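You operate a simulated robot arm through the tools that you are given. There is no shell and no other tool. Be economical: measure what you need, move in short steps, check, and stop when the job is done.

The job below is to be done with a simulated robot arm. You get a single attempt, and the scene is never put back.

Task
Quick-wash the towels with extra rinse, delayed by 3 hours.
Fine: they are in the drum; press start.

The check looks at the end state, three seconds after you hand in, the way a careful person would. Anything else that was tipped, shoved, dropped, spilled or broken makes it a failure. Flat cloth is picked up by pressing the open fingertips on it (5 to 10 N) and closing them slowly along it; thin cloth reads only 2 to 8 mm in the jaws.

Robot
A 6-joint arm with a two-finger parallel gripper, fixed in place. Base frame: the origin is at the foot of the arm, x ahead of it, y to its left, z up. Units: mm, rad, N and s.
With the tool pointing down near the work surface it reaches from about 360 to 440 mm from the base axis. Its first joint turns from -2.897 to 2.897 rad. Payload 3.91 kg.
Tool frame: the origin (TCP) lies between the finger pads and is the grasp point; the fingertips stand 30 mm ahead of it; z points along the fingers, y is the line along which they close. Largest opening 110 mm; finger width 20, thickness 10; the body of the gripper, 48 by 112 mm, starts 55 mm behind the TCP.
Orientation is told as [roll, pitch, yaw] about the base's x, y, z axes, in that order, counted from this pose: with the fingers straight down and closing along the base's y, the tool's x points along the base's -x, its y along +y and its z along -z.

Tools
- The arm moves only by the tool drive_tool. Its arguments are lists of equal length, an entry for each row: "fingers": the gripper command, from -1 (shut) to 1 (fully open), values between in proportion; "slide": the shift along the tool's x, y, z in mm, a list of three; "angular": the turn, a rotation vector about the tool's x, y, z in rad, a list of three. In form: {"fingers": [fingers, ...], "slide": [[x, y, z], ...], "angular": [[ax, ay, az], ...]}. A call has 1 to 8 rows; each row is the pose to reach, as a shift and turn from the pose commanded when the call began, along the tool's axes at that moment. Rows are played at 5 a second. More than 50 mm and 0.15 rad between two rows, or a gripper value outside its range, and nothing of the call is played. A pose out of reach is approached as far as the arm can. The call stops where the force on the tool passes 40 N (or 10 N more than at its start, if that is more) or the arm is blocked; 0.2 s more then pass. Each finger travels about 45 mm/s and halts on what it meets, pressing with about 44 N; the grip force reading is that of the motor and also rises with nothing between the fingers. The clock runs only during rows and for 0.2 s after the last one: add rows that repeat a pose to give the fingers time. The reply holds the time, the measured pose of the TCP, the force on the tool along the base axes, the opening and the grip force, in the units named above and with some noise.
- Cameras (640 x 400 px; columns grow to the right, rows downward): "scene" is fixed at [48.4, 653, 1237.7]; the picture's right is [-0.52, -0.85, 0.00], its down [-0.79, 0.49, -0.37] and it looks along [0.31, -0.19, -0.93] (base axes); focal length 214 px, centre (320, 200). "wrist" rides on the gripper at [71, 22, -107] in the tool frame; the picture's right is [-0.29, 0.96, 0.00], its down [-0.76, -0.23, -0.61] and it looks along [-0.58, -0.18, 0.79] (tool axes); focal length 243 px, centre (320, 200). There is no depth. A picture from a camera that has moved, and an enlarged one, comes with that camera's place and axes in the base frame and with its lens.
- grab_frame(camera): a new picture of that camera. It takes no simulated time.
- slide_trunk(by): slides the trunk up (or, below 0, down) by that many mm; the arm rides with it, the base frame stays. It gives what a move gives, with no picture.
- zoom(camera, box): a new picture of the part [left, top, right, bottom] of that camera's present view, enlarged. It takes no simulated time.
- job_done(): hands the job in; it is judged then, once.

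Work in short steps. Places have to be worked out from the pictures, the camera data and where the tool is seen: move nearer, look again, correct. Check each grasp and each placing, and mend what went wrong. You have 120 turns and 64 pictures in all, those below and enlarged ones among them. Open the gripper and draw the arm clear of the work before you hand the job in, unless the task says otherwise; then end with one line.

The tools are called after "Call:" by a JSON object that holds its "method" and its "body". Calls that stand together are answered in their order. drive_tool: Moves the arm, as the interface text tells. Its arguments: {"type":"object","properties":{"fingers":{"type":"array"},"slide":{"type":"array"},"angular":{"type":"array"}},"required":["fingers","slide","angular"]} The other tools are called the same way: slide_trunk (by) slides the trunk up or down; grab_frame (camera) takes a picture; zoom (camera, box) takes an enlarged picture of a part of a camera's view; job_done () hands the job in.

At the start:

```text
time: 0.0
ee_pos: [264.4, 313.1, 999.5]
tool_rot: [-0.001, 0.0, 0.002]
contact_force: [0.1, 0.7, 1.0]
opening: 110.0
grasp_force: 0.1
trunk travel left (down, up): [-475.0, 115.0]
```

scene: 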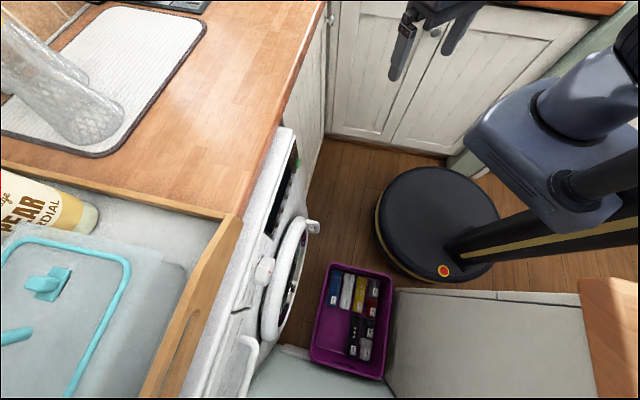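
wrist: 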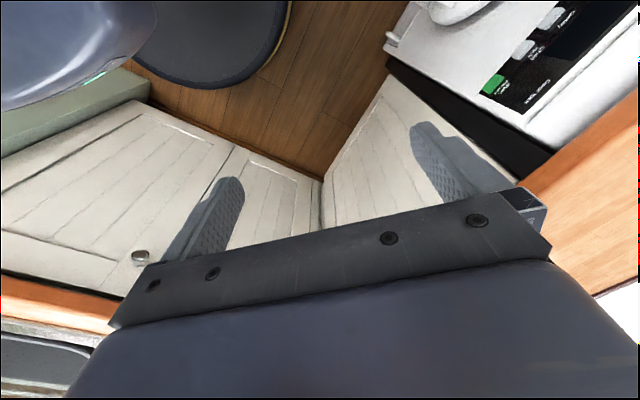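

The wrist view shows a washing machine with a control panel; I zoom on it in both cameras.

Call:
{"method": "zoom", "body": {"camera": "wrist", "box": [380, 0, 640, 160]}}

Call:
{"method": "zoom", "body": {"camera": "scene", "box": [190, 120, 400, 400]}}

```text
2.46 times, centred on (510, 80) of wrist
camera zoom: at [194.7, 333.0, 1106.7], right [0.29, 0.96, 0.0], down [0.76, -0.23, 0.61], along [0.58, -0.18, -0.79], focal length 597 px, centre (-148, 495)
```

zoom: 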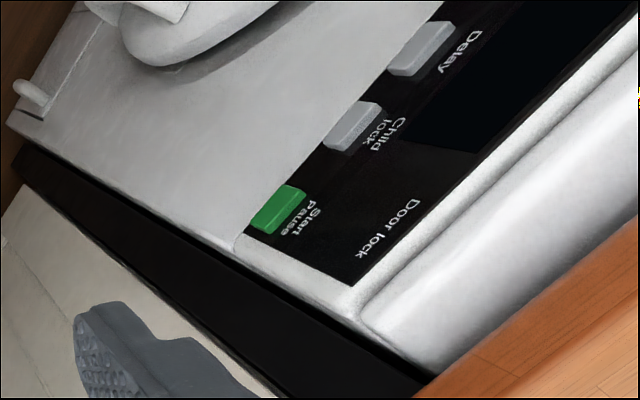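

```text
1.43 times, centred on (295, 260) of scene
camera zoom: at [48.4, 653.0, 1237.7], right [-0.52, -0.85, 0.0], down [-0.79, 0.49, -0.37], along [0.31, -0.19, -0.93], focal length 306 px, centre (356, 114)
```

zoom: 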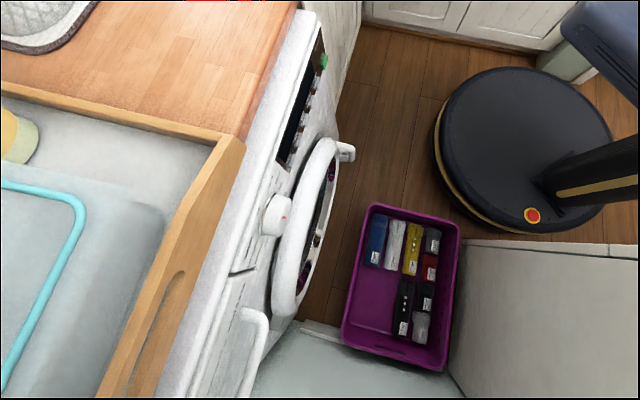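

Triangulating, Start is near (340, 545, 735) and the machine's front faces the robot, normal about (-0.72, -0.69, 0). I turn the tool so the wrist camera faces the panel.

Call:
{"method": "drive_tool", "body": {"fingers": [0, -0.5, -1, -1, -1, -1], "slide": [[0, 0, 0], [0, 0, 0], [0, 0, 0], [0, 0, 0], [0, 0, 0], [0, 0, 0]], "angular": [[0, 0, -0.14], [0, 0, -0.28], [0, 0, -0.42], [0, 0, -0.56], [0, 0, -0.7], [0, 0, -0.77]]}}

Call:
{"method": "grab_frame", "body": {"camera": "wrist"}}

```text
time: 1.4
ee_pos: [265.6, 311.9, 1000.2]
tool_rot: [0.0, 0.0, 0.773]
contact_force: [0.0, -0.3, -0.6]
opening: 0.0
grasp_force: 11.5
trunk travel left (down, up): [-475.0, 115.0]
```

```text
59 pictures are left
camera wrist: at [200.0, 277.7, 1106.5], right [-0.46, 0.89, 0.0], down [0.7, 0.37, 0.61], along [0.54, 0.28, -0.79], focal length 243 px, centre (320, 200)
```

wrist: 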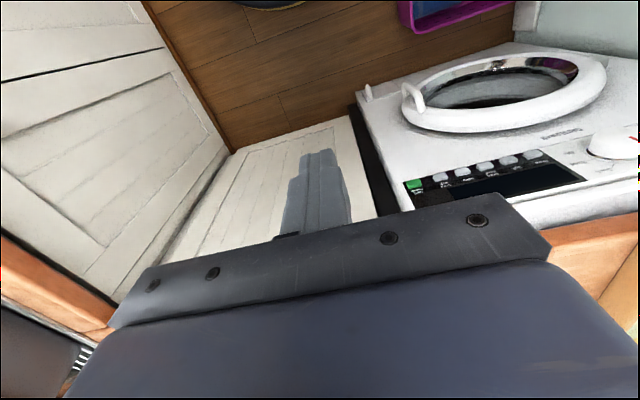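

I zoom on the panel and door to read labels and see whether the door is closed.

Call:
{"method": "zoom", "body": {"camera": "wrist", "box": [350, 20, 640, 201]}}

Call:
{"method": "zoom", "body": {"camera": "scene", "box": [210, 130, 340, 350]}}

```text
2.21 times, centred on (495, 110) of wrist
camera zoom: at [200.0, 277.7, 1106.5], right [-0.46, 0.89, 0.0], down [0.7, 0.37, 0.61], along [0.54, 0.28, -0.79], focal length 535 px, centre (-66, 398)
```

zoom: 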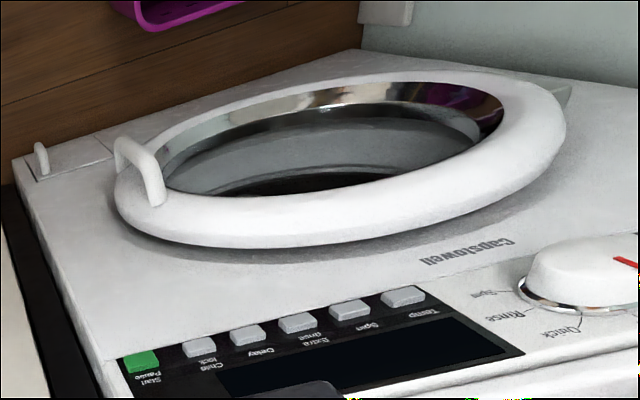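

```text
1.82 times, centred on (275, 240) of scene
camera zoom: at [48.4, 653.0, 1237.7], right [-0.52, -0.85, 0.0], down [-0.79, 0.49, -0.37], along [0.31, -0.19, -0.93], focal length 390 px, centre (402, 127)
```

zoom: 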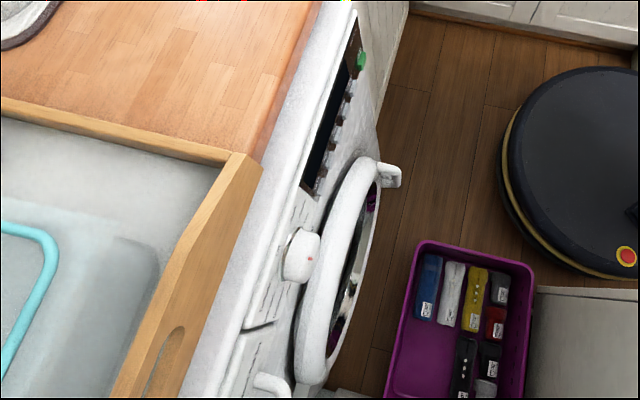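

The view is oblique; I tilt the tool toward the machine, then lower the trunk for a frontal view of the panel.

Call:
{"method": "drive_tool", "body": {"fingers": [-1, -1, -1, -1, -1, -1], "slide": [[0, 0, 0], [0, 0, 0], [0, 0, 0], [0, 0, 0], [0, 0, 0], [0, 0, 0]], "angular": [[0, -0.14, 0], [0, -0.28, 0], [0, -0.42, 0], [0, -0.56, 0], [0, -0.7, 0], [0, -0.8, 0]]}}

Call:
{"method": "slide_trunk", "body": {"by": -150}}

Call:
{"method": "grab_frame", "body": {"camera": "wrist"}}

```text
time: 2.8
ee_pos: [264.8, 311.3, 999.4]
tool_rot: [0.001, -0.799, 0.771]
contact_force: [0.4, 0.5, -0.1]
opening: 0.0
grasp_force: 37.5
trunk travel left (down, up): [-475.0, 115.0]
```

```text
time: 4.5
ee_pos: [265.8, 310.6, 849.7]
tool_rot: [-0.001, -0.802, 0.771]
contact_force: [-0.3, -0.3, 0.1]
opening: 0.0
grasp_force: 37.8
trunk travel left (down, up): [-325.0, 265.0]
```

```text
56 pictures are left
camera wrist: at [160.2, 238.7, 872.9], right [-0.52, 0.83, 0.21], down [0.23, -0.1, 0.97], along [0.82, 0.55, -0.14], focal length 243 px, centre (320, 200)
```

wrist: 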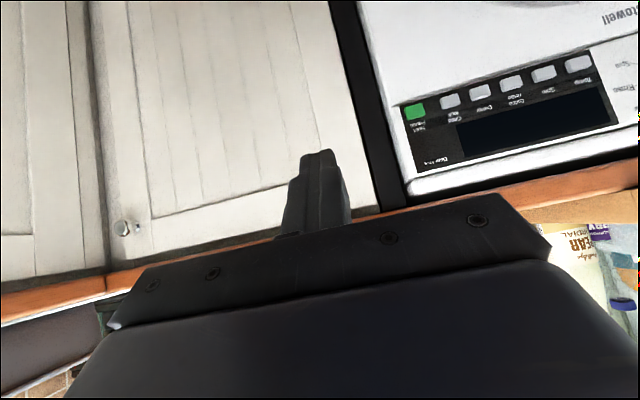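

Display is dark, so probably the dial is at Off. I move sideways (tool +y) by 170 mm and down with the trunk to see the dial and door.

Call:
{"method": "drive_tool", "body": {"fingers": [-1, -1, -1, -1, -1], "slide": [[0, 40, 0], [0, 80, 0], [0, 120, 0], [0, 160, 0], [0, 190, 0]], "angular": [[0, 0, 0], [0, 0, 0], [0, 0, 0], [0, 0, 0], [0, 0, 0]]}}

Call:
{"method": "grab_frame", "body": {"camera": "wrist"}}

```text
time: 5.8
ee_pos: [133.0, 446.8, 851.0]
tool_rot: [0.0, -0.803, 0.771]
contact_force: [0.1, 1.1, 0.6]
opening: 0.0
grasp_force: 38.0
trunk travel left (down, up): [-325.0, 265.0]
```

```text
55 pictures are left
camera wrist: at [27.7, 374.6, 874.1], right [-0.52, 0.83, 0.21], down [0.23, -0.1, 0.97], along [0.82, 0.55, -0.14], focal length 243 px, centre (320, 200)
```

wrist: 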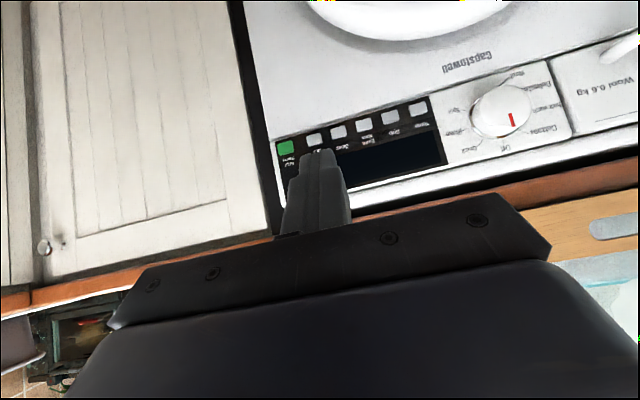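

Call:
{"method": "zoom", "body": {"camera": "wrist", "box": [430, 50, 640, 180]}}

Call:
{"method": "zoom", "body": {"camera": "wrist", "box": [260, 70, 460, 195]}}

```text
3.05 times, centred on (535, 115) of wrist
camera zoom: at [27.7, 374.6, 874.1], right [-0.52, 0.83, 0.21], down [0.23, -0.1, 0.97], along [0.82, 0.55, -0.14], focal length 739 px, centre (-335, 459)
```

zoom: 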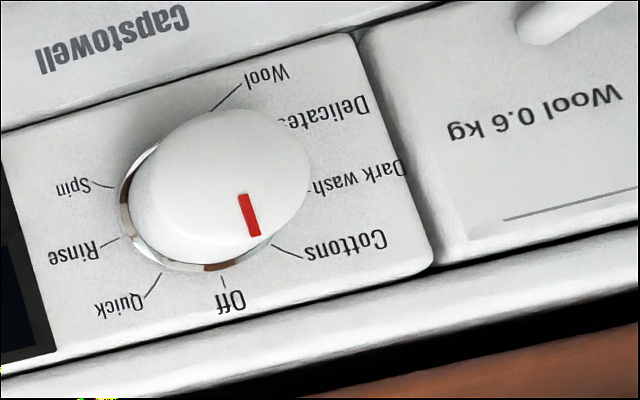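

```text
3.20 times, centred on (360, 132) of wrist
camera zoom: at [27.7, 374.6, 874.1], right [-0.52, 0.83, 0.21], down [0.23, -0.1, 0.97], along [0.82, 0.55, -0.14], focal length 776 px, centre (192, 416)
```

zoom: 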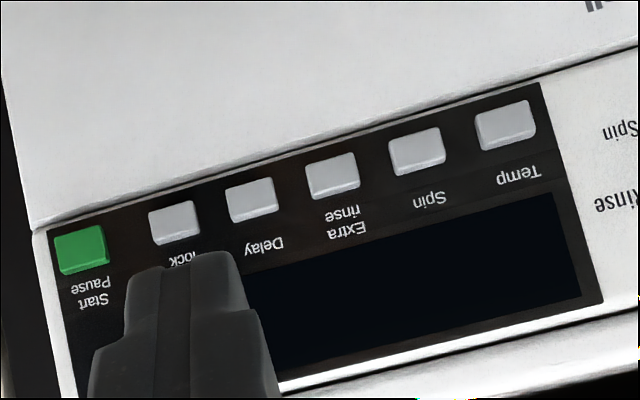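

The dial is at Off; Quick is the next step clockwise. I lower the trunk to check whether the door is shut.

Call:
{"method": "slide_trunk", "body": {"by": -180}}

Call:
{"method": "grab_frame", "body": {"camera": "wrist"}}

Call:
{"method": "grab_frame", "body": {"camera": "scene"}}

```text
time: 7.8
ee_pos: [133.5, 446.4, 670.9]
tool_rot: [0.002, -0.802, 0.771]
contact_force: [-0.5, 0.1, -0.2]
opening: 0.1
grasp_force: 37.2
trunk travel left (down, up): [-145.0, 445.0]
```

```text
52 pictures are left
camera wrist: at [28.0, 374.4, 694.1], right [-0.52, 0.83, 0.21], down [0.23, -0.1, 0.97], along [0.82, 0.55, -0.14], focal length 243 px, centre (320, 200)
```

wrist: 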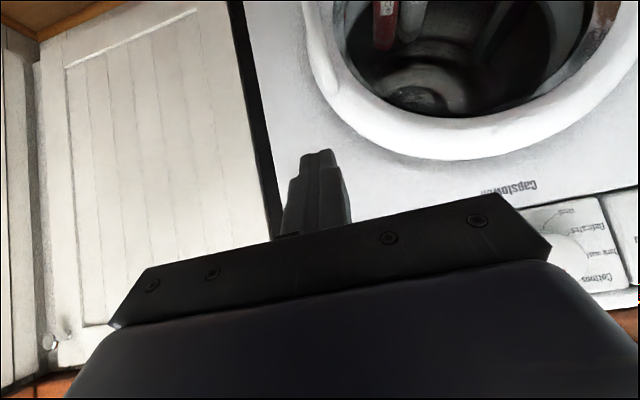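

```text
51 pictures are left
```

scene: 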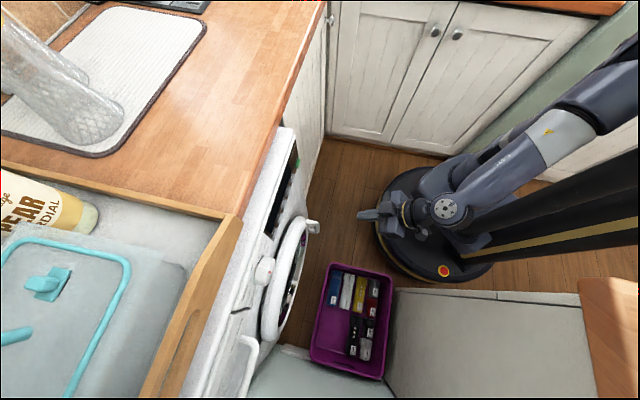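

I go lower to see the door edge and inside.

Call:
{"method": "slide_trunk", "body": {"by": -130}}

Call:
{"method": "grab_frame", "body": {"camera": "wrist"}}

```text
time: 9.3
ee_pos: [133.3, 446.4, 542.1]
tool_rot: [-0.001, -0.801, 0.773]
contact_force: [0.4, 0.0, -0.4]
opening: 0.0
grasp_force: 37.4
trunk travel left (down, up): [-15.0, 575.0]
```

```text
50 pictures are left
camera wrist: at [28.0, 374.4, 564.1], right [-0.52, 0.83, 0.21], down [0.23, -0.1, 0.97], along [0.82, 0.55, -0.14], focal length 243 px, centre (320, 200)
```

wrist: 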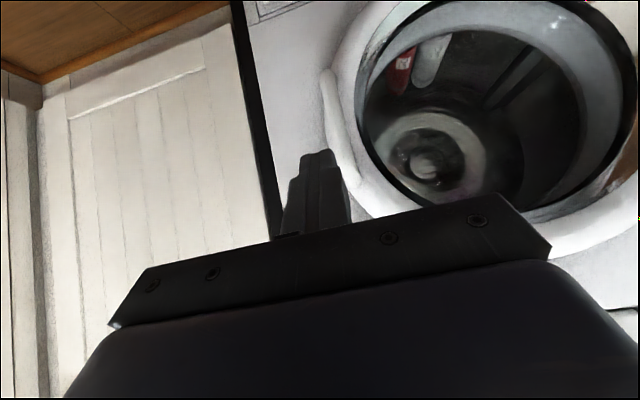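

Call:
{"method": "zoom", "body": {"camera": "wrist", "box": [240, 0, 640, 250]}}

```text
1.60 times, centred on (440, 125) of wrist
camera zoom: at [28.0, 374.4, 564.1], right [-0.52, 0.83, 0.21], down [0.23, -0.1, 0.97], along [0.82, 0.55, -0.14], focal length 388 px, centre (128, 320)
```

zoom: 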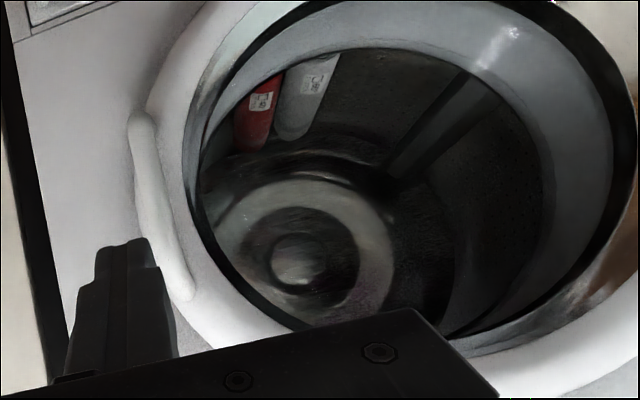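

The drum holds two labelled bundles (towels). I zoom on the door's edge to judge if it is ajar.

Call:
{"method": "zoom", "body": {"camera": "scene", "box": [230, 200, 340, 350]}}

```text
2.67 times, centred on (285, 275) of scene
camera zoom: at [48.4, 653.0, 1237.7], right [-0.52, -0.85, 0.0], down [-0.79, 0.49, -0.37], along [0.31, -0.19, -0.93], focal length 572 px, centre (413, 0)
```

zoom: 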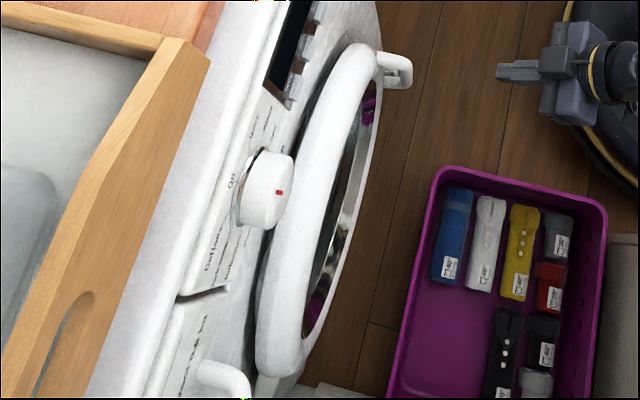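

The door looks flush. I raise the trunk to dial height (about 775), then tilt the tool to horizontal, open.

Call:
{"method": "slide_trunk", "body": {"by": 233}}

Call:
{"method": "drive_tool", "body": {"fingers": [-0.5, 0, 0.5, 1, 1, 1], "slide": [[0, 0, 0], [0, 0, 0], [0, 0, 0], [0, 0, 0], [0, 0, 0], [0, 0, 0]], "angular": [[0, -0.14, 0], [0, -0.28, 0], [0, -0.42, 0], [0, -0.56, 0], [0, -0.7, 0], [0, -0.77, 0]]}}

Call:
{"method": "grab_frame", "body": {"camera": "wrist"}}

```text
time: 11.8
ee_pos: [133.1, 446.3, 773.7]
tool_rot: [0.001, -0.801, 0.772]
contact_force: [0.1, 0.4, 0.1]
opening: 0.0
grasp_force: 37.8
trunk travel left (down, up): [-248.0, 342.0]
```

```text
time: 13.2
ee_pos: [132.6, 446.4, 773.5]
tool_rot: [2.711, -1.568, -1.939]
contact_force: [-0.4, 0.6, 0.0]
opening: 110.2
grasp_force: 0.1
trunk travel left (down, up): [-248.0, 342.0]
```

```text
47 pictures are left
camera wrist: at [41.3, 387.9, 702.5], right [-0.67, 0.68, 0.29], down [-0.28, -0.59, 0.76], along [0.69, 0.43, 0.58], focal length 243 px, centre (320, 200)
```

wrist: 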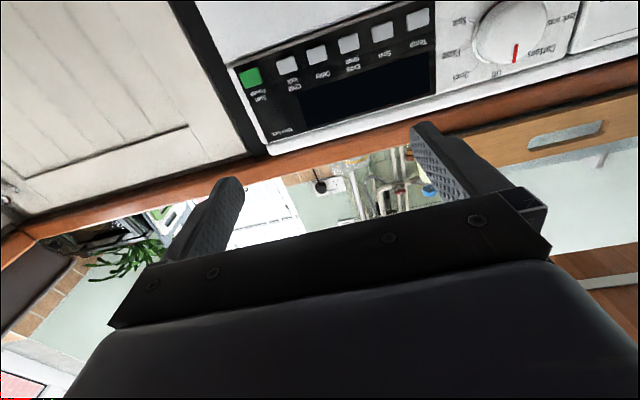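

Tool is horizontal and aimed at the panel; the knob lies about 200 mm to the tool's +y. I shift there and recheck.

Call:
{"method": "drive_tool", "body": {"fingers": [1, 1, 1, 1, 1, 1], "slide": [[0, 40, 0], [0, 80, 0], [0, 120, 0], [0, 160, 0], [0, 199, 0], [0, 199, 0]], "angular": [[0, 0, 0], [0, 0, 0], [0, 0, 0], [0, 0, 0], [0, 0, 0], [0, 0, 0]]}}

Call:
{"method": "grab_frame", "body": {"camera": "wrist"}}

Call:
{"method": "grab_frame", "body": {"camera": "scene"}}

```text
time: 14.6
ee_pos: [1.3, 587.1, 773.5]
tool_rot: [0.543, -1.568, 0.226]
contact_force: [-0.4, -0.3, -0.4]
opening: 110.0
grasp_force: 0.0
trunk travel left (down, up): [-248.0, 342.0]
```

```text
46 pictures are left
camera wrist: at [-90.1, 528.7, 701.7], right [-0.66, 0.69, 0.29], down [-0.27, -0.59, 0.76], along [0.7, 0.42, 0.58], focal length 243 px, centre (320, 200)
```

wrist: 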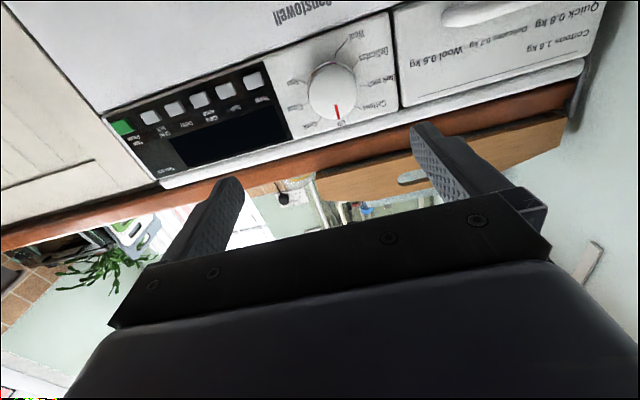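

```text
45 pictures are left
```

scene: 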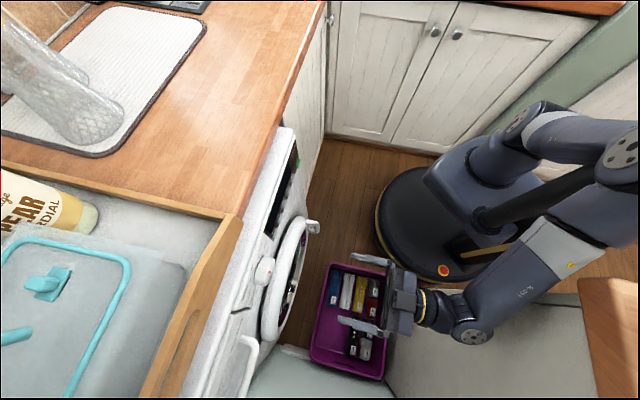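

Triangulating, the knob face is at about (120, 723, 772), 180 mm ahead and 15 mm to +y. I approach 125 mm and look.

Call:
{"method": "drive_tool", "body": {"fingers": [1, 1, 1, 1, 1], "slide": [[0, 5, 35], [1, 10, 70], [1, 15, 100], [1, 15, 125], [1, 15, 125]], "angular": [[0, 0, 0], [0, 0, 0], [0, 0, 0], [0, 0, 0], [0, 0, 0]]}}

Call:
{"method": "grab_frame", "body": {"camera": "wrist"}}

Call:
{"method": "zoom", "body": {"camera": "scene", "box": [190, 180, 390, 380]}}

```text
time: 15.8
ee_pos: [73.2, 687.9, 773.5]
tool_rot: [-0.587, -1.569, 1.359]
contact_force: [-0.5, -0.3, -0.3]
opening: 109.9
grasp_force: 0.0
trunk travel left (down, up): [-248.0, 342.0]
```

```text
44 pictures are left
camera wrist: at [-18.3, 628.9, 701.1], right [-0.67, 0.69, 0.29], down [-0.27, -0.59, 0.76], along [0.69, 0.43, 0.58], focal length 243 px, centre (320, 200)
```

wrist: 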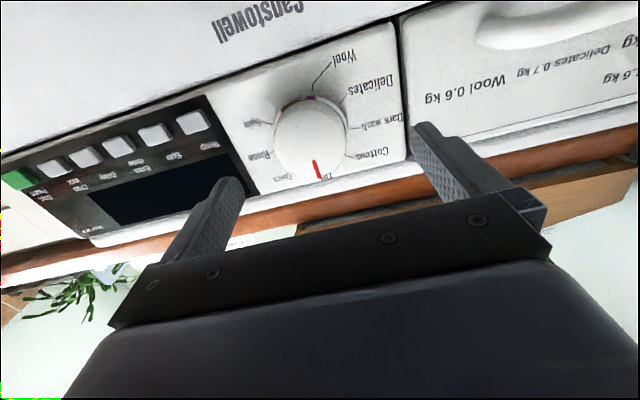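

```text
2.00 times, centred on (290, 280) of scene
camera zoom: at [48.4, 653.0, 1237.7], right [-0.52, -0.85, 0.0], down [-0.79, 0.49, -0.37], along [0.31, -0.19, -0.93], focal length 429 px, centre (380, 40)
```

zoom: 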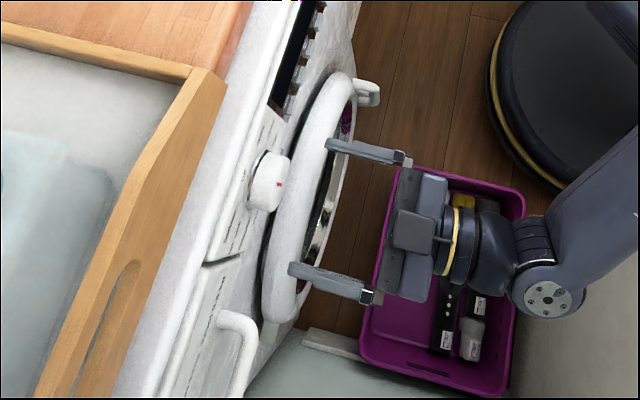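

The knob is centred within about 6 mm; I correct and advance 47 mm so the tips straddle the knob.

Call:
{"method": "drive_tool", "body": {"fingers": [1, 1, 1, 1], "slide": [[3, -6, 0], [3, -6, 25], [3, -6, 47], [3, -6, 47]], "angular": [[0, 0, 0], [0, 0, 0], [0, 0, 0], [0, 0, 0]]}}

Call:
{"method": "grab_frame", "body": {"camera": "wrist"}}

```text
time: 16.8
ee_pos: [111.8, 716.6, 770.3]
tool_rot: [-0.235, -1.572, 1.008]
contact_force: [-0.4, 0.2, 0.7]
opening: 109.9
grasp_force: 0.0
trunk travel left (down, up): [-248.0, 342.0]
```

```text
42 pictures are left
camera wrist: at [19.5, 657.3, 697.8], right [-0.67, 0.69, 0.29], down [-0.28, -0.59, 0.76], along [0.69, 0.43, 0.58], focal length 243 px, centre (320, 200)
```

wrist: 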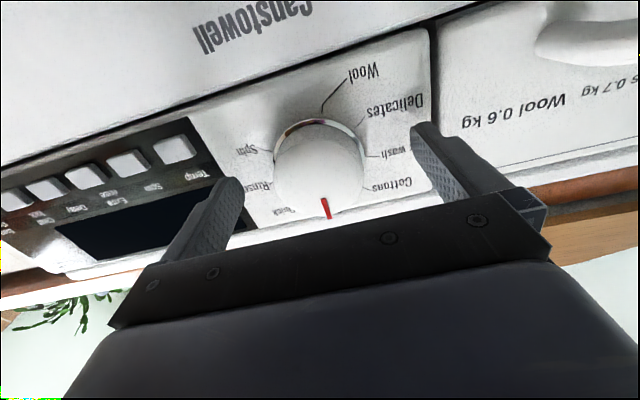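

The knob face projects exactly where the tool axis meets it. I close the fingers on the knob.

Call:
{"method": "drive_tool", "body": {"fingers": [0.3, 0, -0.3, -0.5, -0.5], "slide": [[0, 0, 0], [0, 0, 0], [0, 0, 0], [0, 0, 0], [0, 0, 0]], "angular": [[0, 0, 0], [0, 0, 0], [0, 0, 0], [0, 0, 0], [0, 0, 0]]}}

Call:
{"method": "grab_frame", "body": {"camera": "wrist"}}

```text
time: 18.0
ee_pos: [112.4, 715.9, 769.7]
tool_rot: [0.634, -1.568, 0.133]
contact_force: [8.0, -15.2, -1.8]
opening: 55.5
grasp_force: 44.6
trunk travel left (down, up): [-248.0, 342.0]
```

```text
41 pictures are left
camera wrist: at [21.2, 656.1, 697.8], right [-0.66, 0.69, 0.29], down [-0.28, -0.59, 0.76], along [0.69, 0.42, 0.58], focal length 243 px, centre (320, 200)
```

wrist: 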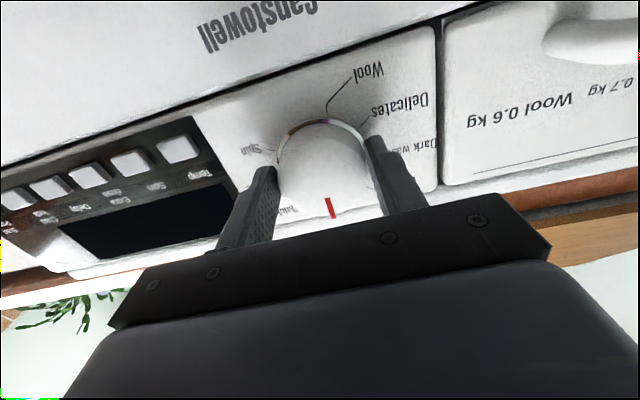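

Gripped (55 mm). I turn +0.79 rad about the tool axis (clockwise from the front), easing 2 mm in -y.

Call:
{"method": "drive_tool", "body": {"fingers": [-0.5, -0.5, -0.5, -0.5, -0.5, -0.5, -0.5], "slide": [[0, -2, 0], [0, -2, 0], [0, -2, 0], [0, -2, 0], [0, -2, 0], [0, -2, 0], [0, -2, 0]], "angular": [[0, 0, 0.13], [0, 0, 0.26], [0, 0, 0.39], [0, 0, 0.52], [0, 0, 0.65], [0, 0, 0.79], [0, 0, 0.79]]}}

Call:
{"method": "grab_frame", "body": {"camera": "wrist"}}

```text
time: 19.5
ee_pos: [110.0, 718.0, 770.5]
tool_rot: [1.559, -0.789, -0.804]
contact_force: [-8.3, -29.6, 2.4]
opening: 55.9
grasp_force: 45.0
out of reach, approached as far as the arm can: row 6, 7
trunk travel left (down, up): [-248.0, 342.0]
stopped in row 7: the force on the tool passed its limit (the readings are from after the stop); the commanded pose is now the measured one
```

```text
40 pictures are left
camera wrist: at [-12.4, 691.9, 736.2], right [-0.32, 0.35, 0.88], down [0.04, -0.92, 0.38], along [0.95, 0.16, 0.28], focal length 243 px, centre (320, 200)
```

wrist: 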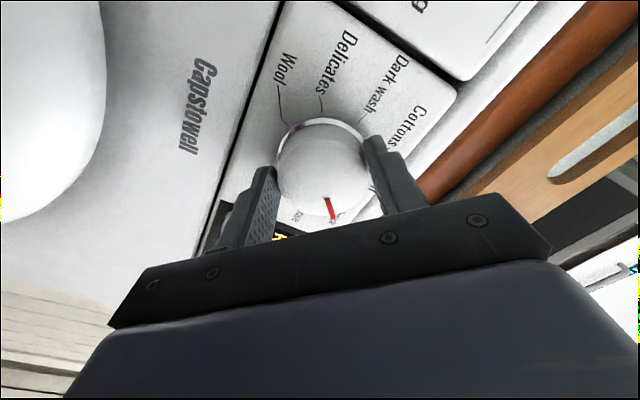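

The knob turned with the gripper and the display lit up. I release slightly and back off.

Call:
{"method": "drive_tool", "body": {"fingers": [0, 0.4, 0.4], "slide": [[0, 0, 0], [0, 0, 0], [0, 0, 0]], "angular": [[0, 0, 0], [0, 0, 0], [0, 0, 0]]}}

Call:
{"method": "drive_tool", "body": {"fingers": [0.4, 0.4, 0.4, 0.4], "slide": [[0, 0, -30], [0, 0, -60], [0, 0, -90], [0, 0, -90]], "angular": [[0, 0, 0], [0, 0, 0], [0, 0, -0.1], [0, 0, -0.1]]}}

Call:
{"method": "grab_frame", "body": {"camera": "wrist"}}

```text
time: 20.3
ee_pos: [111.6, 719.6, 770.2]
tool_rot: [1.555, -0.79, -0.801]
contact_force: [-0.7, -0.5, -0.1]
opening: 77.0
grasp_force: 0.2
trunk travel left (down, up): [-248.0, 342.0]
```

```text
time: 21.3
ee_pos: [46.1, 657.7, 770.5]
tool_rot: [1.552, -0.889, -0.799]
contact_force: [-1.3, 0.1, 0.4]
opening: 77.1
grasp_force: 0.0
out of reach, approached as far as the arm can: row 1, 2
trunk travel left (down, up): [-248.0, 342.0]
```

```text
39 pictures are left
camera wrist: at [-74.5, 629.8, 729.6], right [-0.38, 0.41, 0.83], down [0.01, -0.89, 0.45], along [0.93, 0.18, 0.33], focal length 243 px, centre (320, 200)
```

wrist: 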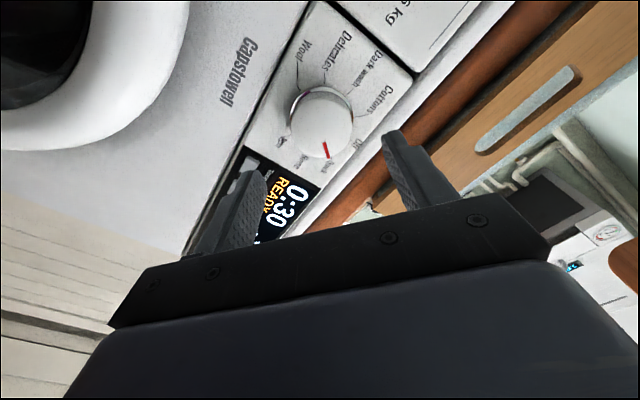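

The display shows READY 0:30, so Quick is selected. I rotate back, close the fingers and will use them as a pusher.

Call:
{"method": "drive_tool", "body": {"fingers": [0, -0.5, -1, -1, -1, -1], "slide": [[0, 0, -5], [0, 0, -10], [0, 0, -10], [0, 0, -10], [0, 0, -10], [0, 0, -10]], "angular": [[0, 0, -0.14], [0, 0, -0.28], [0, 0, -0.42], [0, 0, -0.56], [0, 0, -0.68], [0, 0, -0.68]]}}

Call:
{"method": "grab_frame", "body": {"camera": "wrist"}}

```text
time: 22.7
ee_pos: [38.2, 650.9, 770.6]
tool_rot: [0.005, -1.56, 0.753]
contact_force: [-0.5, -0.1, 0.1]
opening: 0.3
grasp_force: 37.6
trunk travel left (down, up): [-248.0, 342.0]
```

```text
38 pictures are left
camera wrist: at [-54.4, 593.1, 700.2], right [-0.66, 0.7, 0.29], down [-0.28, -0.58, 0.77], along [0.7, 0.42, 0.57], focal length 243 px, centre (320, 200)
```

wrist: 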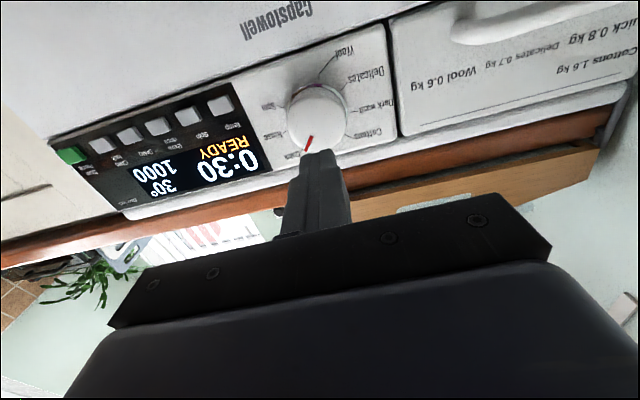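

Display: READY 0:30, 30°, 1000. I move in front of the Extra rinse button (about 255, 629, 735), stopping roughly 50 mm short.

Call:
{"method": "drive_tool", "body": {"fingers": [-1, -1, -1, -1, -1, -1], "slide": [[8, -42, 10], [17, -84, 25], [26, -126, 45], [35, -166, 62], [35, -166, 62], [35, -166, 62]], "angular": [[0, 0, 0], [0, 0, 0], [0, 0, 0], [0, 0, 0], [0, 0, 0], [0, 0, 0]]}}

Call:
{"method": "grab_frame", "body": {"camera": "wrist"}}

```text
time: 24.1
ee_pos: [193.5, 572.2, 733.3]
tool_rot: [0.18, -1.561, 0.58]
contact_force: [0.2, -0.3, 0.5]
opening: 0.0
grasp_force: 37.5
trunk travel left (down, up): [-248.0, 342.0]
```

```text
37 pictures are left
camera wrist: at [101.4, 513.0, 664.1], right [-0.66, 0.7, 0.29], down [-0.28, -0.58, 0.77], along [0.7, 0.42, 0.57], focal length 243 px, centre (320, 200)
```

wrist: 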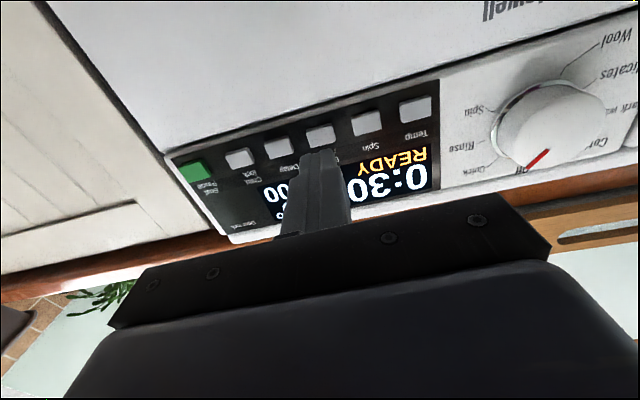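

Extra rinse lies on the tool axis to within 3 mm. I raise 3 mm and step forward, watching force.

Call:
{"method": "drive_tool", "body": {"fingers": [-1, -1, -1, -1], "slide": [[-3, 0, 15], [-3, 0, 30], [-3, 0, 40], [-3, 0, 42]], "angular": [[0, 0, 0], [0, 0, 0], [0, 0, 0], [0, 0, 0]]}}

Call:
{"method": "grab_frame", "body": {"camera": "wrist"}}

```text
time: 25.1
ee_pos: [225.2, 601.7, 737.0]
tool_rot: [0.152, -1.562, 0.608]
contact_force: [0.3, -0.7, 0.6]
opening: 0.1
grasp_force: 37.8
trunk travel left (down, up): [-248.0, 342.0]
```

```text
36 pictures are left
camera wrist: at [133.8, 543.9, 667.0], right [-0.66, 0.7, 0.29], down [-0.28, -0.58, 0.77], along [0.7, 0.42, 0.57], focal length 243 px, centre (320, 200)
```

wrist: 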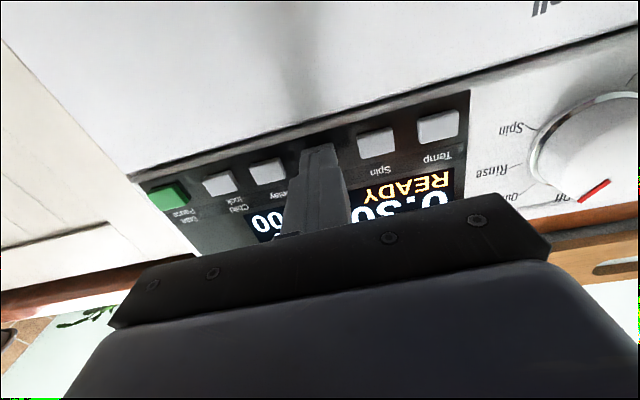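

The tip covers Extra rinse, no contact yet; I press in 2 mm steps and withdraw.

Call:
{"method": "drive_tool", "body": {"fingers": [-1, -1, -1, -1, -1], "slide": [[0, 0, 2], [0, 0, 4], [0, 0, 6], [0, 0, 8], [0, 0, 10]], "angular": [[0, 0, 0], [0, 0, 0], [0, 0, 0], [0, 0, 0], [0, 0, 0]]}}

Call:
{"method": "zoom", "body": {"camera": "wrist", "box": [120, 60, 520, 310]}}

```text
time: 26.3
ee_pos: [232.3, 607.6, 738.2]
tool_rot: [0.058, -1.559, 0.703]
contact_force: [-10.4, -8.9, -0.7]
opening: 0.0
grasp_force: 37.8
trunk travel left (down, up): [-248.0, 342.0]
```

```text
1.60 times, centred on (320, 185) of wrist
camera zoom: at [140.6, 549.8, 667.2], right [-0.66, 0.7, 0.29], down [-0.28, -0.58, 0.77], along [0.7, 0.42, 0.57], focal length 388 px, centre (320, 224)
```

zoom: 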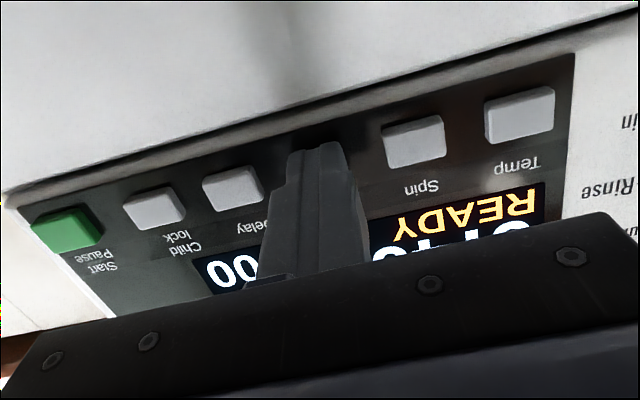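

About 14 N, and the display changed. I retract and read it.

Call:
{"method": "drive_tool", "body": {"fingers": [-1, -1, -1], "slide": [[0, 0, -15], [0, 0, -45], [0, 0, -65]], "angular": [[0, 0, 0], [0, 0, 0], [0, 0, 0]]}}

Call:
{"method": "zoom", "body": {"camera": "wrist", "box": [120, 60, 520, 310]}}

```text
time: 27.1
ee_pos: [188.9, 564.7, 737.8]
tool_rot: [0.133, -1.56, 0.627]
contact_force: [-0.2, -0.8, -0.5]
opening: 0.1
grasp_force: 37.6
trunk travel left (down, up): [-248.0, 342.0]
```

```text
1.60 times, centred on (320, 185) of wrist
camera zoom: at [95.6, 505.5, 668.4], right [-0.66, 0.7, 0.29], down [-0.28, -0.58, 0.77], along [0.7, 0.42, 0.57], focal length 388 px, centre (320, 224)
```

zoom: 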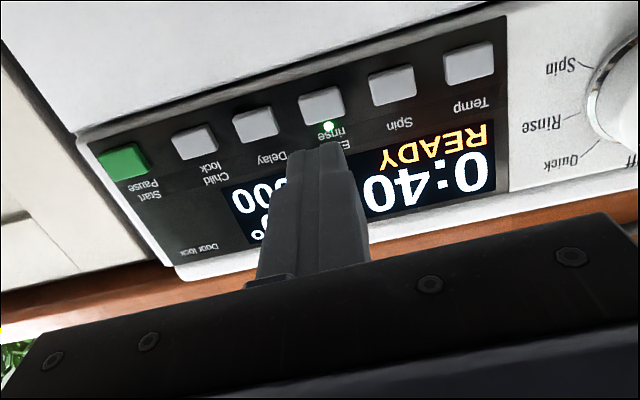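

Extra rinse is lit and time reads 0:40. Delay is 37 mm to -y; I press it once and back off.

Call:
{"method": "drive_tool", "body": {"fingers": [-1, -1, -1, -1, -1, -1, -1], "slide": [[0, -37, 0], [0, -37, 30], [0, -37, 55], [0, -37, 61], [0, -37, 66], [0, -37, 40], [0, -37, 0]], "angular": [[0, 0, 0], [0, 0, 0], [0, 0, 0], [0, 0, 0], [0, 0, 0], [0, 0, 0], [0, 0, 0]]}}

Call:
{"method": "zoom", "body": {"camera": "wrist", "box": [120, 60, 520, 310]}}

```text
time: 28.7
ee_pos: [214.3, 538.9, 739.5]
tool_rot: [0.145, -1.562, 0.614]
contact_force: [0.0, 0.7, -0.3]
opening: 0.0
grasp_force: 37.3
trunk travel left (down, up): [-248.0, 342.0]
```

```text
1.60 times, centred on (320, 185) of wrist
camera zoom: at [121.5, 480.0, 668.3], right [-0.66, 0.7, 0.29], down [-0.28, -0.58, 0.77], along [0.7, 0.42, 0.57], focal length 388 px, centre (320, 224)
```

zoom: 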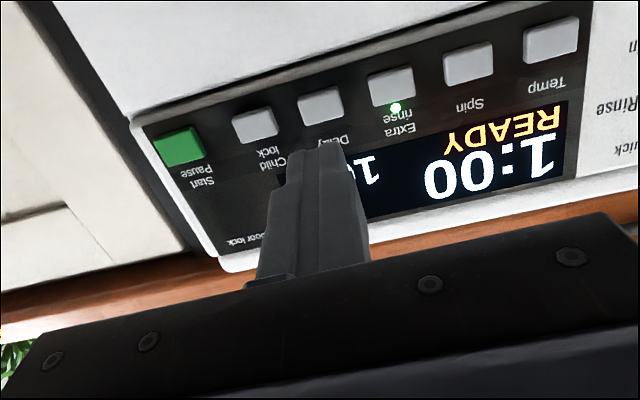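

The display shows 1:00, the delay apparently. I press Delay a second time and check.

Call:
{"method": "drive_tool", "body": {"fingers": [-1, -1, -1, -1, -1, -1], "slide": [[0, 0, 30], [0, 0, 55], [0, 0, 61], [0, 0, 66], [0, 0, 40], [0, 0, 0]], "angular": [[0, 0, 0], [0, 0, 0], [0, 0, 0], [0, 0, 0], [0, 0, 0], [0, 0, 0]]}}

Call:
{"method": "zoom", "body": {"camera": "wrist", "box": [120, 60, 520, 310]}}

```text
time: 30.1
ee_pos: [212.9, 537.9, 738.5]
tool_rot: [0.156, -1.561, 0.603]
contact_force: [-0.4, 0.4, -0.1]
opening: 0.2
grasp_force: 37.1
trunk travel left (down, up): [-248.0, 342.0]
```

```text
1.60 times, centred on (320, 185) of wrist
camera zoom: at [120.2, 479.6, 667.0], right [-0.66, 0.7, 0.29], down [-0.28, -0.58, 0.77], along [0.7, 0.42, 0.57], focal length 388 px, centre (320, 224)
```

zoom: 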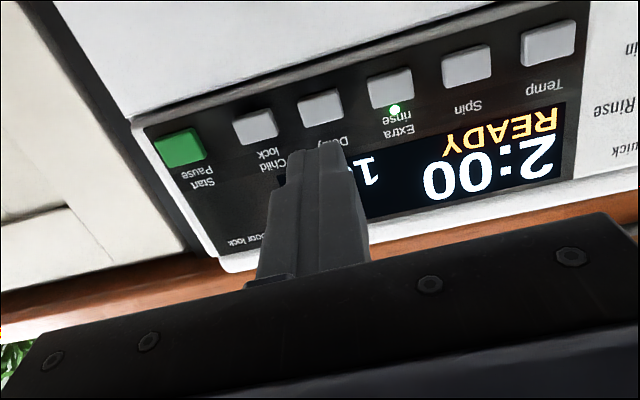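

It reads 2:00, so one hour per press. Third press.

Call:
{"method": "drive_tool", "body": {"fingers": [-1, -1, -1, -1, -1, -1], "slide": [[0, 0, 30], [0, 0, 55], [0, 0, 61], [0, 0, 66], [0, 0, 40], [0, 0, 0]], "angular": [[0, 0, 0], [0, 0, 0], [0, 0, 0], [0, 0, 0], [0, 0, 0], [0, 0, 0]]}}

Call:
{"method": "zoom", "body": {"camera": "wrist", "box": [120, 60, 520, 310]}}

```text
time: 31.5
ee_pos: [212.7, 536.5, 738.0]
tool_rot: [0.179, -1.56, 0.582]
contact_force: [0.5, -0.3, -0.6]
opening: 0.1
grasp_force: 37.8
trunk travel left (down, up): [-248.0, 342.0]
```

```text
1.60 times, centred on (320, 185) of wrist
camera zoom: at [120.7, 478.7, 667.6], right [-0.66, 0.7, 0.29], down [-0.28, -0.58, 0.77], along [0.7, 0.42, 0.57], focal length 388 px, centre (320, 224)
```

zoom: 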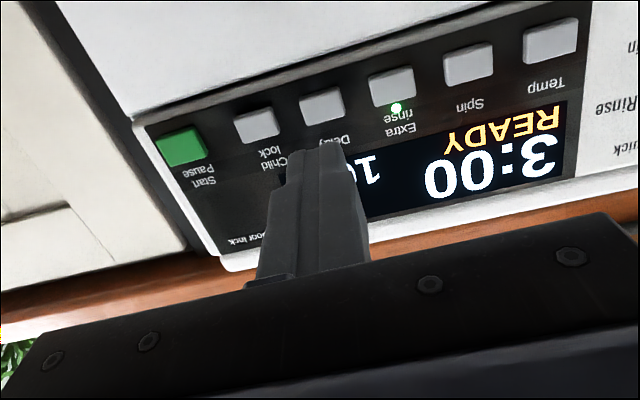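

Delay reads 3:00. I move 82 mm to -y in front of Start and check the alignment and the whole display first.

Call:
{"method": "drive_tool", "body": {"fingers": [-1, -1, -1, -1], "slide": [[0, -40, 0], [0, -82, 0], [0, -82, 20], [0, -82, 20]], "angular": [[0, 0, 0], [0, 0, 0], [0, 0, 0], [0, 0, 0]]}}

Call:
{"method": "grab_frame", "body": {"camera": "wrist"}}

```text
time: 32.5
ee_pos: [282.2, 491.4, 738.6]
tool_rot: [0.151, -1.56, 0.61]
contact_force: [-0.5, 0.1, 0.4]
opening: 0.0
grasp_force: 37.7
trunk travel left (down, up): [-248.0, 342.0]
```

```text
30 pictures are left
camera wrist: at [189.8, 432.6, 666.8], right [-0.66, 0.7, 0.29], down [-0.28, -0.58, 0.77], along [0.7, 0.42, 0.57], focal length 243 px, centre (320, 200)
```

wrist: 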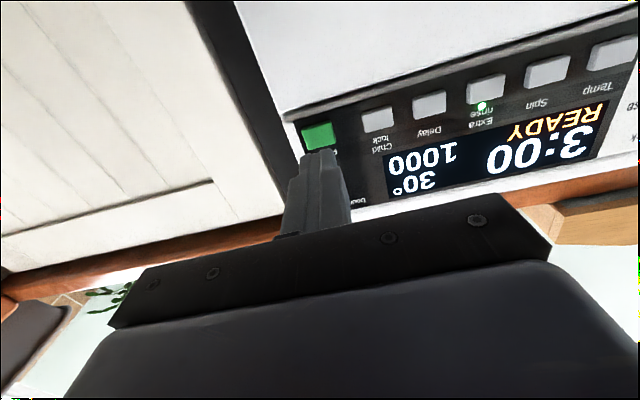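

Start is on the tool axis. I press it and withdraw.

Call:
{"method": "drive_tool", "body": {"fingers": [-1, -1, -1, -1, -1], "slide": [[0, 0, 33], [0, 0, 41], [0, 0, 46], [0, 0, 20], [0, 0, -20]], "angular": [[0, 0, 0], [0, 0, 0], [0, 0, 0], [0, 0, 0], [0, 0, 0]]}}

Call:
{"method": "grab_frame", "body": {"camera": "wrist"}}

```text
time: 33.7
ee_pos: [267.6, 478.6, 736.5]
tool_rot: [0.182, -1.562, 0.579]
contact_force: [0.1, 0.3, 0.2]
opening: 0.0
grasp_force: 38.3
trunk travel left (down, up): [-248.0, 342.0]
```

```text
29 pictures are left
camera wrist: at [174.9, 419.3, 667.3], right [-0.66, 0.7, 0.29], down [-0.28, -0.58, 0.77], along [0.7, 0.42, 0.57], focal length 243 px, centre (320, 200)
```

wrist: 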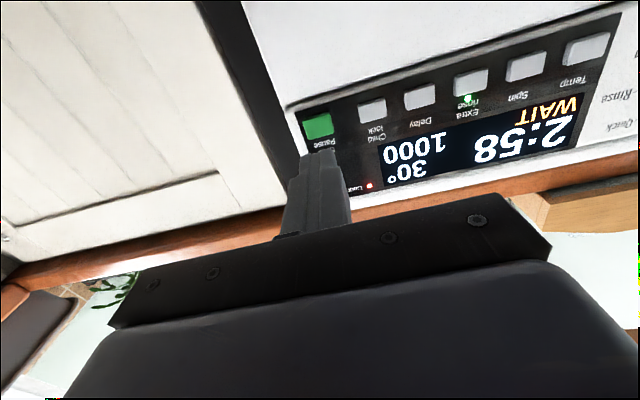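

WAIT with the delay counting from 3 h, and the door lock is lit. I back off, open the gripper and verify the scene.

Call:
{"method": "drive_tool", "body": {"fingers": [-0.5, 0, 0.5, 1], "slide": [[0, 0, -40], [0, 0, -80], [0, 0, -110], [0, 0, -110]], "angular": [[0, 0, 0], [0, 0, 0], [0, 0, 0], [0, 0, 0]]}}

Call:
{"method": "grab_frame", "body": {"camera": "wrist"}}

Call:
{"method": "grab_frame", "body": {"camera": "scene"}}

```text
time: 34.7
ee_pos: [189.9, 405.0, 745.3]
tool_rot: [-0.163, -1.559, 0.918]
contact_force: [0.8, -0.5, 0.2]
opening: 83.0
grasp_force: 0.0
out of reach, approached as far as the arm can: row 3, 4
trunk travel left (down, up): [-248.0, 342.0]
```

```text
28 pictures are left
camera wrist: at [98.0, 346.6, 675.1], right [-0.66, 0.7, 0.29], down [-0.28, -0.58, 0.77], along [0.7, 0.42, 0.57], focal length 243 px, centre (320, 200)
```

wrist: 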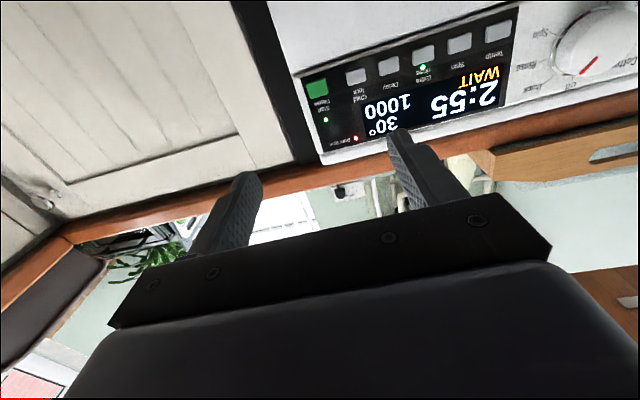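

```text
27 pictures are left
```

scene: 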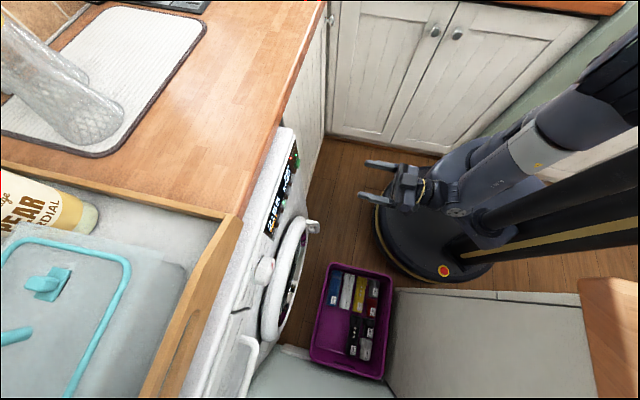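

All is set: Quick, Extra rinse lit, delay counting (WAIT), start and door-lock lamps on, nothing disturbed, arm clear and gripper open. I hand in.

Call:
{"method": "job_done", "body": {}}

```text
The job is handed in.
```

The washer is set to Quick with extra rinse and a 3-hour delay, and it is started: the display shows WAIT and is counting down, the door is locked, and the arm is clear; I took your word that the towels are in the drum.
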